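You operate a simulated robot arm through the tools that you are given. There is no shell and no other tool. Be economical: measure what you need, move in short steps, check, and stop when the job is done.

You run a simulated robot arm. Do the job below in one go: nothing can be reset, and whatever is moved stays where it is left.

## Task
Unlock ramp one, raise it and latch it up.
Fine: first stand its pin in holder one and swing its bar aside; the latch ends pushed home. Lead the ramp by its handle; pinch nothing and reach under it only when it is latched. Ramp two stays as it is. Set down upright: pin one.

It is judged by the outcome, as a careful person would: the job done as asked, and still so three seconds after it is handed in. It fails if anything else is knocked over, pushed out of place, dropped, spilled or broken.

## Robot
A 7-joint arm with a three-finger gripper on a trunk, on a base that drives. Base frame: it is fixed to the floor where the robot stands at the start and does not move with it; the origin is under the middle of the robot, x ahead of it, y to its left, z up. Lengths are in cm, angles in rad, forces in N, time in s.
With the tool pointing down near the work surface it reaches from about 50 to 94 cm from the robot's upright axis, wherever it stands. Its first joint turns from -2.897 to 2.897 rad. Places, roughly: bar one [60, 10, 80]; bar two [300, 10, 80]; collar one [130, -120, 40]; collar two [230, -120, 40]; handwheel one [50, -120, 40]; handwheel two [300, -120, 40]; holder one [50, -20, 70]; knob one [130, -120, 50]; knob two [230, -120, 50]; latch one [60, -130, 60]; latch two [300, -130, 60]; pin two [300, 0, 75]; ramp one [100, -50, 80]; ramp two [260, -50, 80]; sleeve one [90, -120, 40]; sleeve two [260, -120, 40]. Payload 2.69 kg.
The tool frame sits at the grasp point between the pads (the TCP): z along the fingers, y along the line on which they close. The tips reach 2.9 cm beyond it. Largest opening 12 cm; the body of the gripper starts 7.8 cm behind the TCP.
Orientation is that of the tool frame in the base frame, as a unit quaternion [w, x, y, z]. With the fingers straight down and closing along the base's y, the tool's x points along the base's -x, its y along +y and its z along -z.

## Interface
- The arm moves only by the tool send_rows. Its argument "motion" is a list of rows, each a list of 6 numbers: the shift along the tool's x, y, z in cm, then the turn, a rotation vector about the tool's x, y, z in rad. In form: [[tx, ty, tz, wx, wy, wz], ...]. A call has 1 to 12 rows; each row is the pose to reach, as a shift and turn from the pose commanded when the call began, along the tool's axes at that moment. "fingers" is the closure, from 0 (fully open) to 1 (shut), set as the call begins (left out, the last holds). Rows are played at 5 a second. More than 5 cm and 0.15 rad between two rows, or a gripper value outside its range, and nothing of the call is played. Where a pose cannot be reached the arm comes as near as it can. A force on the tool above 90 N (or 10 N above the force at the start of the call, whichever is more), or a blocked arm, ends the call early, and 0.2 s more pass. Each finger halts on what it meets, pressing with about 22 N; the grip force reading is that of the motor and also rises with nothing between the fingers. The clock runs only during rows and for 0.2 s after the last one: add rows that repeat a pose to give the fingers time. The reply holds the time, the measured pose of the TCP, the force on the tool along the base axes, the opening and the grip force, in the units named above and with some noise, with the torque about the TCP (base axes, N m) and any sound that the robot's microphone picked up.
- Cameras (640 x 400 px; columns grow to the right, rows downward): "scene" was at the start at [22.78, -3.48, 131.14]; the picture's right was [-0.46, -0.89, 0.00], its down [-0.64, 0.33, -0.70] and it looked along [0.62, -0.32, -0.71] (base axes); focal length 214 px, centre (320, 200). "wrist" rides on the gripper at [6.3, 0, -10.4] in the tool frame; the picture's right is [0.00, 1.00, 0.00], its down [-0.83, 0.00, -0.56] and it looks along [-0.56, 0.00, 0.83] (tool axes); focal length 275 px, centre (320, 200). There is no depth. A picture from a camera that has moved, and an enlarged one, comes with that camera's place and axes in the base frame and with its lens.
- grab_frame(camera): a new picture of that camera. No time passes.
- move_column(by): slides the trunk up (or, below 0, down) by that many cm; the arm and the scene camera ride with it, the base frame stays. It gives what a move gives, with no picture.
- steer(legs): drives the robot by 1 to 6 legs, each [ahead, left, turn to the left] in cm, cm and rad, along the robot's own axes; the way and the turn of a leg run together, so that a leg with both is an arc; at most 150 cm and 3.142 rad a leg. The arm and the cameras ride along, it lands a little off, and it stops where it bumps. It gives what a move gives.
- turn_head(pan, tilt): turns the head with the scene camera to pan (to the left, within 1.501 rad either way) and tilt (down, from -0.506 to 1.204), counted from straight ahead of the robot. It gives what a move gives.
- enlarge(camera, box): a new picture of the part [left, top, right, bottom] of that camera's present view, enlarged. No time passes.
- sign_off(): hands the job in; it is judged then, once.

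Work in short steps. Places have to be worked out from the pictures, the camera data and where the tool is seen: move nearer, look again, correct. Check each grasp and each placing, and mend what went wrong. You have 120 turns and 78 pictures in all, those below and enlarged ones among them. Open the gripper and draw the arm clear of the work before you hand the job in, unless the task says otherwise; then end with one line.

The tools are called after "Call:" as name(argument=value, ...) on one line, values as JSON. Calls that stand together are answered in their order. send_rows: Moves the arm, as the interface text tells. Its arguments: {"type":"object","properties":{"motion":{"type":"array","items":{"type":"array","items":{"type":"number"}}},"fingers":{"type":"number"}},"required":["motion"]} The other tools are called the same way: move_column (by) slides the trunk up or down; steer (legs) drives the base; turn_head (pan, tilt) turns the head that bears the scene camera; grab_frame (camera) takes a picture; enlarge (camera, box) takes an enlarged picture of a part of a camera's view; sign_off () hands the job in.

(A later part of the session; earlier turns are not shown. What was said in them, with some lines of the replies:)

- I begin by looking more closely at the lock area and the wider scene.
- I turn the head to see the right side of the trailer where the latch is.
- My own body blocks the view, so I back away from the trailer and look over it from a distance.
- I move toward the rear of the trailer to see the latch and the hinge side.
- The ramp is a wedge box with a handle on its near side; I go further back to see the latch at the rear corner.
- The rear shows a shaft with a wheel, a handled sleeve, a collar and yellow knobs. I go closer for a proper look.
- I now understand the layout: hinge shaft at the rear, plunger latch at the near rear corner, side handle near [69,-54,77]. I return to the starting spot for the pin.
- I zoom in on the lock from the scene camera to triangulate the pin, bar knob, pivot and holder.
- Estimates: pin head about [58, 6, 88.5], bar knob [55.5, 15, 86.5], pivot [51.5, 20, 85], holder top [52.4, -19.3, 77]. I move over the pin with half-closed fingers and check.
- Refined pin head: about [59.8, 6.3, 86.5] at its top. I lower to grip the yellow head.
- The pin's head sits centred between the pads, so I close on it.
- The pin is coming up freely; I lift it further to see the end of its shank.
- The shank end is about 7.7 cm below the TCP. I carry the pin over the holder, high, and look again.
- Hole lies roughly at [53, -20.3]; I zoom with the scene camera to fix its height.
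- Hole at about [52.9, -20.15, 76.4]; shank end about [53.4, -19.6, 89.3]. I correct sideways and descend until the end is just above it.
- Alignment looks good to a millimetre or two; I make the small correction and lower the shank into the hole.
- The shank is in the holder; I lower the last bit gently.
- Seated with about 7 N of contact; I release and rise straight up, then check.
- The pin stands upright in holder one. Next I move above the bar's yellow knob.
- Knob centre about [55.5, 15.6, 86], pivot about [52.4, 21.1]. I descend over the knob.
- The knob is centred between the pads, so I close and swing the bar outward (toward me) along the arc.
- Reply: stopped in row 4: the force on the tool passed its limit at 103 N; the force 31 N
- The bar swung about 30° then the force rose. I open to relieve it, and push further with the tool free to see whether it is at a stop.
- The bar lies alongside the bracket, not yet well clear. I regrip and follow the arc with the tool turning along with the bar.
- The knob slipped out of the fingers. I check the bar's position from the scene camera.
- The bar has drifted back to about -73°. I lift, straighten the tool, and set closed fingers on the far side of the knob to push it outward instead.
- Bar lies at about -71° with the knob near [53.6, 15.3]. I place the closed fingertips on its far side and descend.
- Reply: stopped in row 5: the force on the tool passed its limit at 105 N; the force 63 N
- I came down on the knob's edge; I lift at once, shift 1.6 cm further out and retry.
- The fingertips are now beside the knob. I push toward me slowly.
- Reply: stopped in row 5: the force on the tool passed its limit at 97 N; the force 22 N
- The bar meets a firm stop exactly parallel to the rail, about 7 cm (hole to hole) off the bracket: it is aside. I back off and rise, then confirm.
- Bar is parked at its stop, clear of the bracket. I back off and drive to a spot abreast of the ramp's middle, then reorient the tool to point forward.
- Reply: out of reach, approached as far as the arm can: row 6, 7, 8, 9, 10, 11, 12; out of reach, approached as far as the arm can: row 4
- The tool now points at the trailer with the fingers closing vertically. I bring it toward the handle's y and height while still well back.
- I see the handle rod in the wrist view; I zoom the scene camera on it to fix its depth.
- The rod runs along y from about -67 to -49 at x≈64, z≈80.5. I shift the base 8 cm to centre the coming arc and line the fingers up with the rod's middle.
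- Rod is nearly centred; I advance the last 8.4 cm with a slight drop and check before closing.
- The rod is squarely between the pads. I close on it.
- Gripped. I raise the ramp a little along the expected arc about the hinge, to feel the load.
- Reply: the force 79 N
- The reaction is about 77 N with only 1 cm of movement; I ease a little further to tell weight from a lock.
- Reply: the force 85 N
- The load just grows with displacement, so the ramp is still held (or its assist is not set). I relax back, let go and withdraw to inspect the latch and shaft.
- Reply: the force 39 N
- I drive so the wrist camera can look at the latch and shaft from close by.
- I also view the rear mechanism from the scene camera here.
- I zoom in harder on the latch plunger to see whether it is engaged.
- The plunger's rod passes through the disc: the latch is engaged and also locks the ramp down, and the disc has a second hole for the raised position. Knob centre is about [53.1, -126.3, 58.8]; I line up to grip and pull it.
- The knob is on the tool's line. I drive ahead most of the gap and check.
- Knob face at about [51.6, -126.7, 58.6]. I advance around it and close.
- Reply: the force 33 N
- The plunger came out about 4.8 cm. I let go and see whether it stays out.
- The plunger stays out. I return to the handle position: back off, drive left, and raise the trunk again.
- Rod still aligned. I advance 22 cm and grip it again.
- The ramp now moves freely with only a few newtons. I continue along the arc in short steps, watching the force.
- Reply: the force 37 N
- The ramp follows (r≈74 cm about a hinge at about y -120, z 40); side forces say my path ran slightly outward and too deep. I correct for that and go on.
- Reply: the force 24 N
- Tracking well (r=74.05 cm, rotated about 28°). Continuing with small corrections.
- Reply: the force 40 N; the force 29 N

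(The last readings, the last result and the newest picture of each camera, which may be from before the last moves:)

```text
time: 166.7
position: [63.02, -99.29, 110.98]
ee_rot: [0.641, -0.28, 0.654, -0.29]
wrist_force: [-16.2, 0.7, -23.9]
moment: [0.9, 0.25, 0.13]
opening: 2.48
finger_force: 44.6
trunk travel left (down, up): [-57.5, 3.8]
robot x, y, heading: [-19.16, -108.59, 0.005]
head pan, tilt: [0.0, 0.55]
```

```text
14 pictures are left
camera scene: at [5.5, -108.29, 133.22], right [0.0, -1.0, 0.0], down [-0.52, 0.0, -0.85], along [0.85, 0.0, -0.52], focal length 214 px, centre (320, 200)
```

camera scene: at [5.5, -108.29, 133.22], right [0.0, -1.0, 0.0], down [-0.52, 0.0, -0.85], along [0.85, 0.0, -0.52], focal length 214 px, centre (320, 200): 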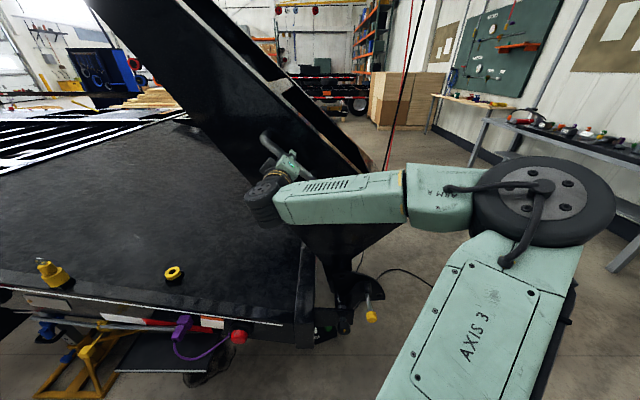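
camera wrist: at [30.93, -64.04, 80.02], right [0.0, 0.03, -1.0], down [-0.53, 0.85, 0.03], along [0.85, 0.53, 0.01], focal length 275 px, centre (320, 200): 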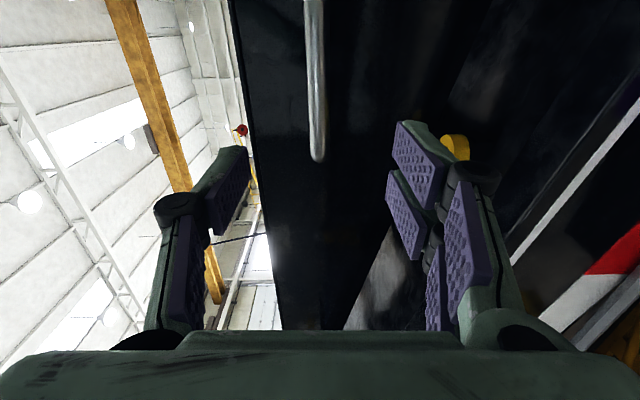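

The ramp is up about 41°, moving cleanly. I continue.

Call:
send_rows(motion=[[1.35, -1.78, -0.09, 0, 0, 0.03], [2.76, -3.52, -0.19, 0, 0, 0.06], [4.23, -5.22, -0.28, 0, 0, 0.09], [5.57, -6.99, -0.24, 0, 0, 0.12], [6.97, -8.71, -0.19, 0, 0, 0.15], [8.42, -10.4, -0.15, 0, 0, 0.18], [9.91, -12.04, -0.1, 0, 0, 0.21], [11.46, -13.63, -0.05, 0, 0, 0.24], [11.46, -13.63, -0.05, 0, 0, 0.24], [11.46, -13.63, -0.05, 0, 0, 0.24]])

```text
time: 168.8
position: [62.68, -117.86, 113.58]
ee_rot: [0.671, -0.192, 0.683, -0.216]
wrist_force: [19.2, -12.4, 8.3]
moment: [1.01, 0.62, -0.54]
opening: 2.58
finger_force: 44.9
trunk travel left (down, up): [-57.5, 3.8]
robot x, y, heading: [-19.11, -108.58, -0.008]
head pan, tilt: [0.0, 0.55]
```

Rotated about 55°, no stop yet. I continue in smaller portions, watching for the stop.

Call:
send_rows(motion=[[1.11, -1.91, 0.28, 0, 0, 0.03], [2.28, -3.79, 0.57, 0, 0, 0.06], [3.59, -5.58, 0.65, 0, 0, 0.09], [4.95, -7.32, 0.73, 0, 0, 0.12], [6.36, -9.03, 0.8, 0, 0, 0.15], [6.36, -9.03, 0.8, 0, 0, 0.15], [6.36, -9.03, 0.8, 0, 0, 0.15]])

Call:
enlarge(camera="scene", box=[230, 80, 470, 350])

```text
time: 170.4
position: [63.12, -128.47, 112.93]
ee_rot: [0.684, -0.146, 0.696, -0.162]
wrist_force: [-31.6, -2.6, -29.4]
moment: [1.38, 0.76, -0.3]
opening: 2.59
finger_force: 44.9
trunk travel left (down, up): [-57.5, 3.8]
robot x, y, heading: [-19.24, -108.65, 0.003]
head pan, tilt: [0.0, 0.55]
```

```text
1.48 times, centred on (350, 215) of scene
camera zoom: at [5.42, -108.48, 133.25], right [0.0, -1.0, 0.0], down [-0.52, 0.0, -0.85], along [0.85, 0.0, -0.52], focal length 318 px, centre (276, 178)
```

zoom: 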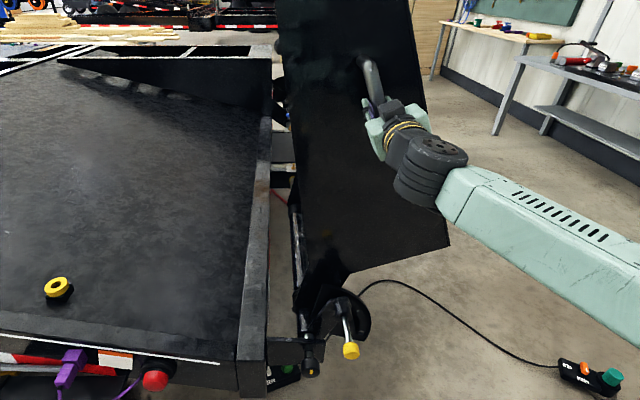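

About 64° now. I zoom on the disc and plunger to see how near the second hole is.

Call:
enlarge(camera="scene", box=[340, 260, 420, 330])

```text
5.71 times, centred on (380, 295) of scene
camera zoom: at [5.42, -108.48, 133.25], right [0.0, -1.0, 0.0], down [-0.52, 0.0, -0.85], along [0.85, 0.0, -0.52], focal length 1226 px, centre (-23, -343)
```

zoom: 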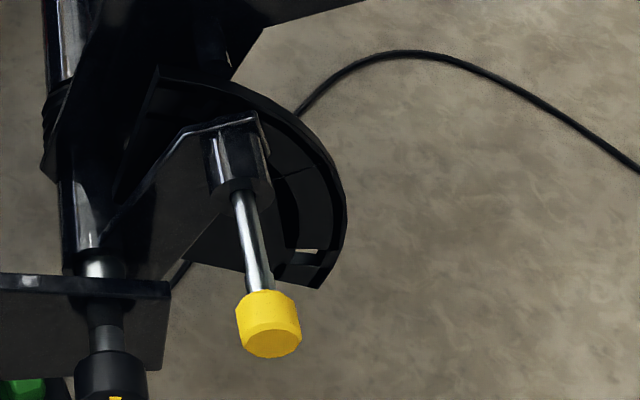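

Bottom face still leans about 10° short of vertical. I nudge on slowly to find the upright stop.

Call:
send_rows(motion=[[0.7, -0.9, -0.3, 0, 0, 0.015], [1.3, -1.8, -0.6, 0, 0, 0.03], [1.95, -2.7, -0.7, 0, 0, 0.045], [2.6, -3.6, -0.7, 0, 0, 0.06], [3.2, -4.5, -0.7, 0, 0, 0.075], [3.85, -5.4, -0.7, 0, 0, 0.09], [3.85, -5.4, -0.7, 0, 0, 0.09], [3.85, -5.4, -0.7, 0, 0, 0.09]])

```text
time: 172.2
position: [62.66, -134.59, 111.76]
ee_rot: [0.691, -0.114, 0.701, -0.132]
wrist_force: [46.4, 4.1, -4.0]
moment: [1.45, -0.29, 0.13]
opening: 2.61
finger_force: 45.3
trunk travel left (down, up): [-57.5, 3.8]
robot x, y, heading: [-19.2, -108.91, 0.007]
head pan, tilt: [0.0, 0.55]
```

No stop yet at about 69°. I correct the depth and move on another 5°.

Call:
send_rows(motion=[[0.59, -0.9, 0.3, 0, 0, 0.015], [1.19, -1.78, 0.55, 0, 0, 0.03], [1.8, -2.66, 0.75, 0, 0, 0.045], [2.43, -3.53, 0.8, 0, 0, 0.06], [3.07, -4.39, 0.85, 0, 0, 0.075], [3.71, -5.24, 0.9, 0, 0, 0.09], [3.71, -5.24, 0.9, 0, 0, 0.09], [3.71, -5.24, 0.9, 0, 0, 0.09]])

Call:
enlarge(camera="scene", box=[340, 250, 420, 320])

```text
time: 174.1
position: [62.86, -137.35, 110.98]
ee_rot: [0.704, -0.107, 0.697, -0.084]
wrist_force: [-41.5, 77.9, -4.3]
moment: [1.09, 0.84, 0.95]
opening: 2.5
finger_force: 45.4
trunk travel left (down, up): [-57.5, 3.8]
robot x, y, heading: [-19.05, -108.67, 0.003]
head pan, tilt: [0.0, 0.55]
```

```text
5.71 times, centred on (380, 285) of scene
camera zoom: at [5.09, -107.57, 133.34], right [0.0, -1.0, 0.01], down [-0.52, -0.01, -0.85], along [0.85, 0.0, -0.52], focal length 1226 px, centre (-23, -286)
```

zoom: 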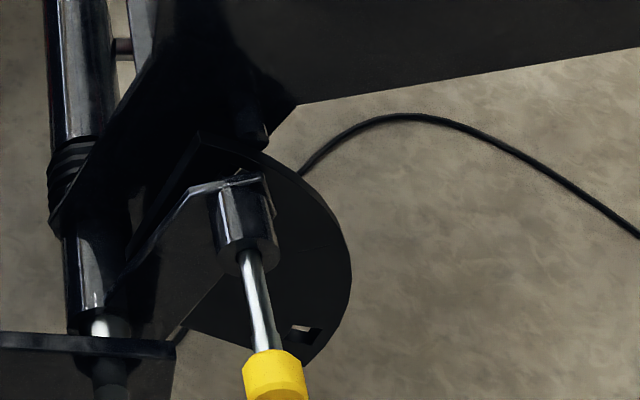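

The ramp met its upright stop (78 N reaction) at about 73°. I relax the push to leave just light contact, then loosen the fingers while still encircling the rod to see whether the ramp stays.

Call:
send_rows(motion=[[-0.2, 0.6, -0.3, 0, 0, -0.008], [-0.4, 1.2, -0.5, 0, 0, -0.016], [-0.5, 1.7, -0.6, 0, 0, -0.02], [-0.5, 1.7, -0.6, 0, 0, -0.02]])

Call:
send_rows(motion=[[0, 0, 0, 0, 0, 0], [0, 0, 0, 0, 0, 0], [0, 0, 0, 0, 0, 0], [0, 0, 0, 0, 0, 0]], fingers=0.7)

Call:
grab_frame(camera="wrist")

```text
time: 175.1
position: [62.75, -137.34, 110.9]
ee_rot: [0.702, -0.101, 0.698, -0.1]
wrist_force: [35.8, 39.5, 24.7]
moment: [1.74, -0.76, 0.34]
opening: 2.56
finger_force: 45.0
trunk travel left (down, up): [-57.5, 3.8]
robot x, y, heading: [-19.25, -108.62, 0.005]
head pan, tilt: [0.0, 0.55]
```

```text
time: 176.1
position: [62.27, -138.71, 110.44]
ee_rot: [0.696, -0.091, 0.704, -0.107]
wrist_force: [-10.5, 20.1, -9.0]
moment: [0.37, 0.36, 0.47]
opening: 5.14
finger_force: 11.4
trunk travel left (down, up): [-57.5, 3.8]
robot x, y, heading: [-19.41, -108.32, 0.003]
head pan, tilt: [0.0, 0.55]
```

```text
10 pictures are left
camera wrist: at [51.74, -140.38, 104.42], right [0.02, 0.96, -0.28], down [-0.54, 0.25, 0.8], along [0.84, 0.14, 0.53], focal length 275 px, centre (320, 200)
```

wrist: 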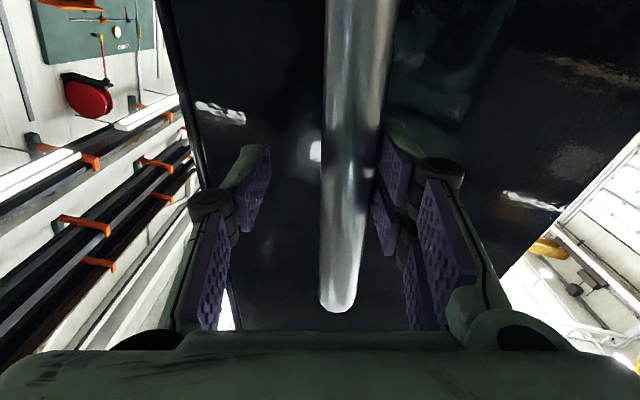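

The right finger still presses lightly toward the stop. I shift the tool so neither finger touches and watch whether the ramp follows.

Call:
send_rows(motion=[[0, 0.7, 0, 0, 0, 0], [0, 1.4, 0, 0, 0, 0], [0, 1.8, 0, 0, 0, 0], [0, 1.8, 0, 0, 0, 0], [0, 1.8, 0, 0, 0, 0], [0, 1.8, 0, 0, 0, 0]])

Call:
grab_frame(camera="wrist")

```text
time: 177.4
position: [62.43, -137.35, 109.98]
ee_rot: [0.697, -0.088, 0.703, -0.108]
wrist_force: [0.8, 0.1, 0.4]
moment: [0.04, -0.02, 0.0]
opening: 3.61
finger_force: 0.0
trunk travel left (down, up): [-57.5, 3.8]
robot x, y, heading: [-18.71, -108.98, -0.003]
head pan, tilt: [0.0, 0.55]
```

```text
9 pictures are left
camera wrist: at [51.88, -138.85, 104.06], right [0.02, 0.96, -0.28], down [-0.55, 0.25, 0.8], along [0.84, 0.13, 0.53], focal length 275 px, centre (320, 200)
```

wrist: 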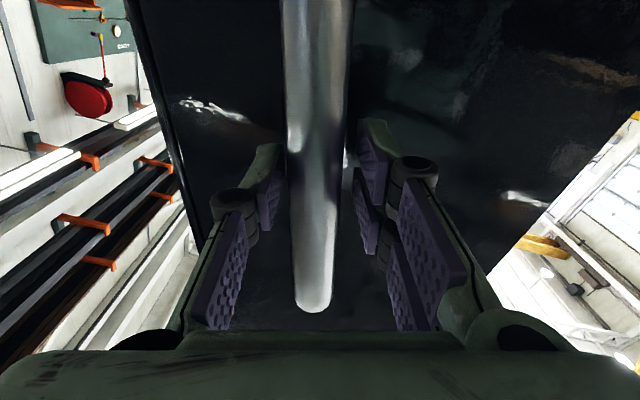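

No force on the tool and the rod stands free between the fingers. I wait two seconds to confirm that it stays.

Call:
send_rows(motion=[[0, 0, 0, 0, 0, 0], [0, 0, 0, 0, 0, 0], [0, 0, 0, 0, 0, 0], [0, 0, 0, 0, 0, 0], [0, 0, 0, 0, 0, 0], [0, 0, 0, 0, 0, 0], [0, 0, 0, 0, 0, 0], [0, 0, 0, 0, 0, 0], [0, 0, 0, 0, 0, 0], [0, 0, 0, 0, 0, 0], [0, 0, 0, 0, 0, 0], [0, 0, 0, 0, 0, 0]], fingers=0.6)

Call:
enlarge(camera="wrist", box=[160, 0, 480, 340])

```text
time: 180.1
position: [62.54, -137.37, 110.14]
ee_rot: [0.697, -0.09, 0.703, -0.107]
wrist_force: [0.6, 0.6, -0.5]
moment: [0.0, -0.03, 0.01]
opening: 4.78
finger_force: 0.0
trunk travel left (down, up): [-57.5, 3.8]
robot x, y, heading: [-18.99, -108.51, -0.004]
head pan, tilt: [0.0, 0.55]
```

```text
1.18 times, centred on (320, 170) of wrist
camera zoom: at [51.88, -138.84, 104.06], right [0.02, 0.96, -0.28], down [-0.55, 0.25, 0.8], along [0.84, 0.13, 0.53], focal length 324 px, centre (320, 235)
```

zoom: 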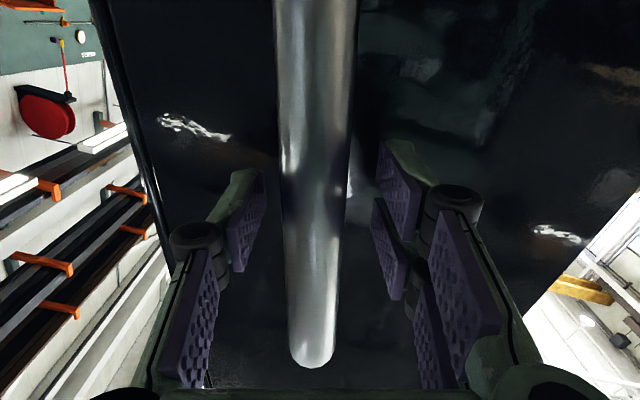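

The ramp rests at its stop on its own. I withdraw straight back from the handle, then go down to the plunger.

Call:
send_rows(motion=[[0, -0.2, -4, 0, 0, 0], [0, -0.2, -8, 0, 0, 0], [0, -0.2, -12, 0, 0, 0], [0, -0.2, -15, 0, 0, 0], [0, -0.2, -15, 0, 0, 0]], fingers=0.5)

Call:
steer(legs=[[-20, 0, 0], [0, 10.7, 0]])

Call:
move_column(by=-51.5)

Call:
send_rows(motion=[[0, 0, 0, 0, 0, 0], [0, 0, 0, 0, 0, 0], [0, 0, 0, 0, 0, 0], [0, 0, 0, 0, 0, 0], [0, 0, 0, 0, 0, 0]], fingers=1)

Call:
grab_frame(camera="wrist")

```text
time: 181.2
position: [47.36, -136.97, 110.09]
ee_rot: [0.697, -0.089, 0.703, -0.108]
wrist_force: [-0.4, 0.1, 0.5]
moment: [0.02, 0.0, 0.02]
opening: 6.01
finger_force: 0.0
trunk travel left (down, up): [-57.5, 3.8]
robot x, y, heading: [-19.26, -108.41, 0.008]
head pan, tilt: [0.0, 0.55]
```

```text
time: 183.9
position: [27.51, -126.54, 110.14]
ee_rot: [0.697, -0.089, 0.703, -0.108]
wrist_force: [-0.5, 0.0, -0.5]
moment: [0.0, -0.01, -0.03]
opening: 6.03
finger_force: 0.1
trunk travel left (down, up): [-57.5, 3.8]
robot x, y, heading: [-39.28, -98.19, 0.001]
head pan, tilt: [0.0, 0.55]
```

```text
refused: -51.5 is not a number from -40 to 40
```

```text
time: 185.1
position: [27.43, -126.56, 110.11]
ee_rot: [0.697, -0.09, 0.703, -0.108]
wrist_force: [0.0, 0.5, -0.2]
moment: [-0.03, -0.01, -0.02]
opening: 0.03
finger_force: 21.5
trunk travel left (down, up): [-57.5, 3.8]
robot x, y, heading: [-38.79, -97.61, -0.0]
head pan, tilt: [0.0, 0.55]
```

```text
7 pictures are left
camera wrist: at [16.93, -128.02, 104.16], right [0.02, 0.96, -0.28], down [-0.55, 0.25, 0.8], along [0.84, 0.13, 0.53], focal length 275 px, centre (320, 200)
```

wrist: 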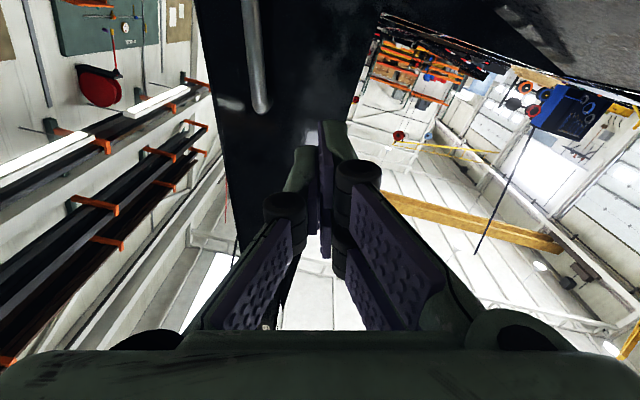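

The column moves at most 40 cm per call, so I lower in two steps and look.

Call:
move_column(by=-30)

Call:
move_column(by=-21.4)

Call:
grab_frame(camera="wrist")

```text
time: 188.1
position: [28.27, -125.88, 79.53]
ee_rot: [0.694, -0.096, 0.706, -0.104]
wrist_force: [0.1, -0.7, 0.2]
moment: [-0.01, 0.0, 0.0]
opening: 0.0
finger_force: 22.5
trunk travel left (down, up): [-27.5, 33.8]
robot x, y, heading: [-38.93, -97.74, -0.003]
head pan, tilt: [0.0, 0.55]
```

```text
time: 190.4
position: [28.4, -125.22, 60.93]
ee_rot: [0.696, -0.104, 0.703, -0.101]
wrist_force: [0.2, -0.3, 0.4]
moment: [-0.02, 0.0, 0.01]
opening: 0.01
finger_force: 22.0
trunk travel left (down, up): [-6.1, 55.2]
robot x, y, heading: [-39.19, -97.76, -0.001]
head pan, tilt: [0.0, 0.55]
```

```text
6 pictures are left
camera wrist: at [17.82, -126.93, 54.97], right [-0.01, 0.96, -0.29], down [-0.55, 0.24, 0.8], along [0.84, 0.16, 0.52], focal length 275 px, centre (320, 200)
```

wrist: 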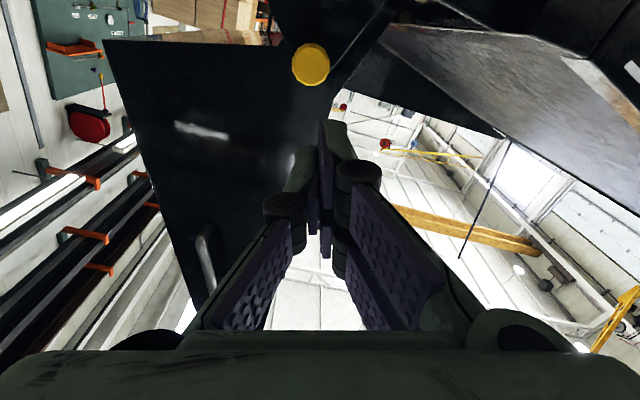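

The arm seems constrained this low (z ended 60.9 instead of 58.7), so I raise the column some and do the rest with the arm itself. Knob face reads about [47, -126.7, 58.4].

Call:
move_column(by=14)

```text
time: 192.1
position: [28.22, -126.16, 72.01]
ee_rot: [0.696, -0.092, 0.705, -0.1]
wrist_force: [-0.1, 0.1, -0.3]
moment: [-0.02, 0.04, 0.04]
opening: 0.0
finger_force: 21.9
trunk travel left (down, up): [-20.1, 41.2]
robot x, y, heading: [-39.2, -98.13, 0.0]
head pan, tilt: [0.0, 0.55]
```

Now I lower 13.5 cm by the arm.

Call:
send_rows(motion=[[3.25, 0.9, 0, 0, 0, 0], [6.5, 1.8, 0, 0, 0, 0], [9.75, 2.7, 0, 0, 0, 0], [13, 3.6, 0, 0, 0, 0], [13, 3.6, 0, 0, 0, 0]])

```text
time: 193.3
position: [28.78, -124.95, 58.64]
ee_rot: [0.693, -0.109, 0.706, -0.097]
wrist_force: [-0.6, 0.7, 0.3]
moment: [-0.02, 0.01, 0.0]
opening: 0.0
finger_force: 21.8
trunk travel left (down, up): [-20.1, 41.2]
robot x, y, heading: [-39.0, -97.73, -0.003]
head pan, tilt: [0.0, 0.55]
```

I correct y by about -1.9 and approach the knob, stopping just short.

Call:
send_rows(motion=[[0.27, -1.95, 0, 0, 0, 0], [0.27, -1.95, 4, 0, 0, 0], [0.27, -1.95, 8, 0, 0, 0], [0.27, -1.95, 12.5, 0, 0, 0], [0.27, -1.95, 12.5, 0, 0, 0]])

Call:
grab_frame(camera="wrist")

```text
time: 194.5
position: [39.85, -129.07, 59.46]
ee_rot: [0.697, -0.09, 0.703, -0.106]
wrist_force: [-0.4, 0.1, -1.3]
moment: [0.02, -0.02, 0.0]
opening: 0.0
finger_force: 22.0
trunk travel left (down, up): [-20.1, 41.2]
robot x, y, heading: [-39.02, -98.22, 0.003]
head pan, tilt: [0.0, 0.55]
```

```text
5 pictures are left
camera wrist: at [29.31, -130.47, 53.44], right [0.03, 0.96, -0.28], down [-0.55, 0.25, 0.8], along [0.84, 0.13, 0.53], focal length 275 px, centre (320, 200)
```

wrist: 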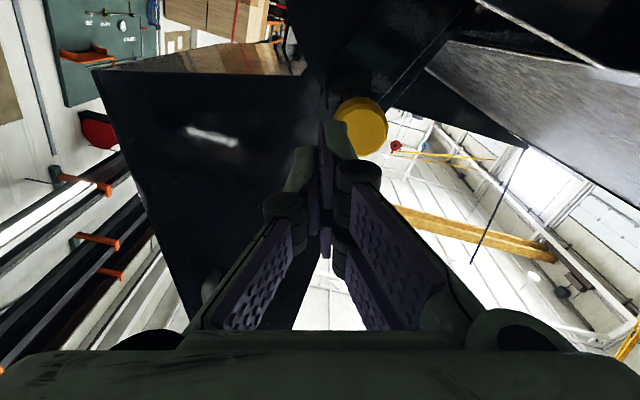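

The arm now tracks properly. I align to the knob (dy +2.3, dz -0.9) and push it in slowly.

Call:
send_rows(motion=[[0.23, 2.4, 0, 0, 0, 0], [0.23, 2.46, 2, 0, 0, 0], [0.23, 2.46, 3.5, 0, 0, 0], [0.23, 2.46, 4.5, 0, 0, 0], [0.23, 2.46, 5.5, 0, 0, 0], [0.23, 2.46, 6.5, 0, 0, 0], [0.23, 2.46, 7.5, 0, 0, 0], [0.23, 2.46, 8.3, 0, 0, 0], [0.23, 2.46, 8.3, 0, 0, 0]])

Call:
grab_frame(camera="wrist")

```text
time: 196.5
position: [48.27, -126.79, 58.53]
ee_rot: [0.697, -0.09, 0.703, -0.108]
wrist_force: [-2.3, 1.5, -1.2]
moment: [-0.03, -0.08, 0.06]
opening: 0.01
finger_force: 22.5
trunk travel left (down, up): [-20.1, 41.2]
robot x, y, heading: [-39.12, -98.07, 0.001]
head pan, tilt: [0.0, 0.55]
```

```text
4 pictures are left
camera wrist: at [37.69, -128.32, 52.57], right [0.02, 0.96, -0.28], down [-0.55, 0.25, 0.8], along [0.84, 0.13, 0.53], focal length 275 px, centre (320, 200)
```

wrist: 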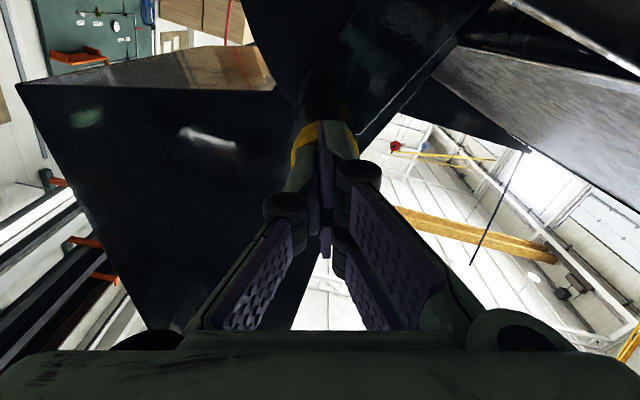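

It slid in freely to nearly its original depth. I push on until it bottoms.

Call:
send_rows(motion=[[0, 0, 0.4, 0, 0, 0], [0, 0, 0.8, 0, 0, 0], [0, 0, 1.2, 0, 0, 0], [0, 0, 1.6, 0, 0, 0], [0, 0, 2.0, 0, 0, 0], [0, 0, 2.0, 0, 0, 0]])

```text
time: 197.4
position: [49.11, -126.8, 58.48]
ee_rot: [0.698, -0.09, 0.703, -0.107]
wrist_force: [-26.4, 3.5, -2.4]
moment: [-0.05, -0.38, 0.34]
opening: 0.6
finger_force: 28.3
trunk travel left (down, up): [-20.1, 41.2]
robot x, y, heading: [-39.04, -98.17, -0.001]
head pan, tilt: [0.0, 0.55]
stopped in row 4: the force on the tool passed its limit at 102 N (the readings are from after the stop); the commanded pose is now the measured one
```

It bottomed hard at the original depth: home. I draw back clear and inspect.

Call:
send_rows(motion=[[0, 0, -4, 0, 0, 0], [0, 0, -8, 0, 0, 0], [0, 0, -12, 0, 0, 0], [0, 0, -12, 0, 0, 0]])

Call:
steer(legs=[[-30, 0, 0]])

Call:
move_column(by=35)

Call:
turn_head(pan=0.1, tilt=0.4)

Call:
grab_frame(camera="scene")

```text
time: 198.4
position: [37.22, -126.61, 58.36]
ee_rot: [0.697, -0.09, 0.703, -0.106]
wrist_force: [-0.3, -0.5, -0.2]
moment: [0.0, 0.0, 0.02]
opening: 0.0
finger_force: 28.9
trunk travel left (down, up): [-20.1, 41.2]
robot x, y, heading: [-39.69, -98.02, -0.002]
head pan, tilt: [0.0, 0.55]
```

```text
time: 200.5
position: [7.43, -126.75, 58.43]
ee_rot: [0.697, -0.089, 0.704, -0.108]
wrist_force: [-0.3, 0.2, 0.1]
moment: [0.01, -0.03, -0.01]
opening: 0.0
finger_force: 28.6
trunk travel left (down, up): [-20.1, 41.2]
robot x, y, heading: [-68.57, -98.12, 0.003]
head pan, tilt: [0.0, 0.55]
```

```text
time: 203.9
position: [7.36, -126.68, 93.39]
ee_rot: [0.697, -0.089, 0.703, -0.107]
wrist_force: [0.2, -0.2, -0.2]
moment: [-0.04, 0.01, 0.02]
opening: 0.01
finger_force: 28.3
trunk travel left (down, up): [-55.1, 6.2]
robot x, y, heading: [-68.88, -97.82, -0.002]
head pan, tilt: [0.0, 0.55]
```

```text
time: 204.6
position: [7.36, -126.72, 93.31]
ee_rot: [0.697, -0.089, 0.703, -0.108]
wrist_force: [-1.2, -0.1, -1.5]
moment: [0.0, 0.01, 0.04]
opening: 0.01
finger_force: 29.2
trunk travel left (down, up): [-55.1, 6.2]
robot x, y, heading: [-68.88, -97.85, 0.002]
head pan, tilt: [0.099, 0.4]
```

```text
3 pictures are left
camera scene: at [-44.22, -96.81, 132.22], right [0.1, -1.0, 0.0], down [-0.39, -0.04, -0.92], along [0.92, 0.09, -0.39], focal length 214 px, centre (320, 200)
```

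scene: 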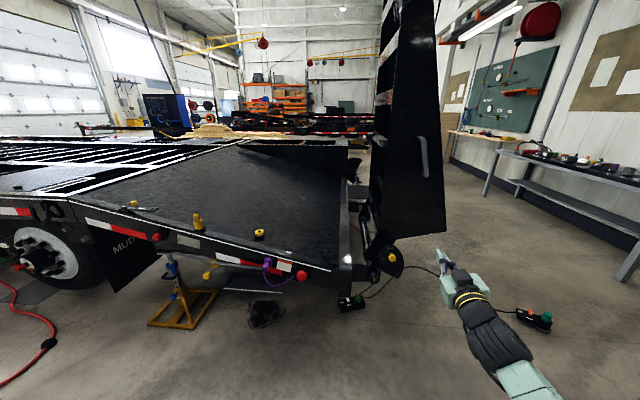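

The ramp stands upright, pin in its holder. I zoom on the latch and on the pin/bar.

Call:
enlarge(camera="scene", box=[355, 230, 415, 285])

Call:
enlarge(camera="scene", box=[100, 185, 280, 255])

```text
7.27 times, centred on (385, 258) of scene
camera zoom: at [-44.22, -96.81, 132.22], right [0.1, -1.0, 0.0], down [-0.39, -0.04, -0.92], along [0.92, 0.09, -0.39], focal length 1560 px, centre (-153, -218)
```

zoom: 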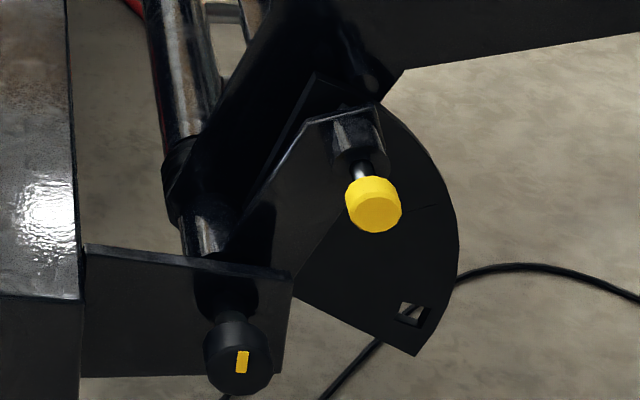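

```text
3.56 times, centred on (190, 220) of scene
camera zoom: at [-44.22, -96.81, 132.22], right [0.1, -1.0, 0.0], down [-0.39, -0.04, -0.92], along [0.92, 0.09, -0.39], focal length 763 px, centre (782, 129)
```

zoom: 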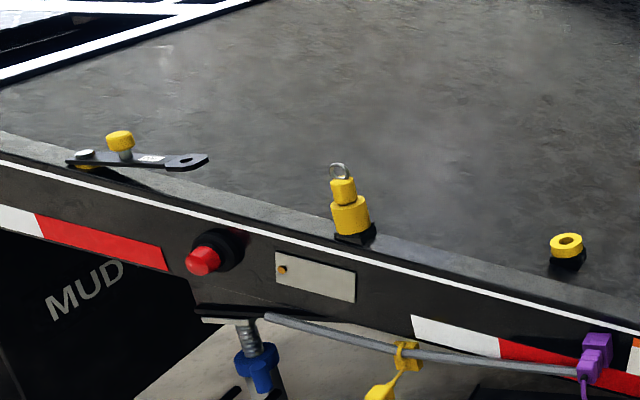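

Plunger is home, ramp upright, bar aside, pin standing. I open the gripper with the arm clear before handing in.

Call:
send_rows(motion=[[0, 0, 0, 0, 0, 0], [0, 0, -2, 0, 0, 0], [0, 0, -2, 0, 0, 0], [0, 0, -2, 0, 0, 0]], fingers=0.3)

Call:
sign_off()

```text
time: 205.6
position: [5.31, -126.6, 93.33]
ee_rot: [0.697, -0.09, 0.703, -0.108]
wrist_force: [0.7, 0.0, 1.0]
moment: [0.0, 0.0, 0.0]
opening: 7.43
finger_force: 0.1
trunk travel left (down, up): [-55.1, 6.2]
robot x, y, heading: [-68.84, -97.84, -0.001]
head pan, tilt: [0.099, 0.4]
```

```text
The job is handed in.
```

Ramp one is up against its upright stop with the latch pushed home; pin one stands upright in holder one, bar one is swung aside to its stop, and ramp two was not touched.
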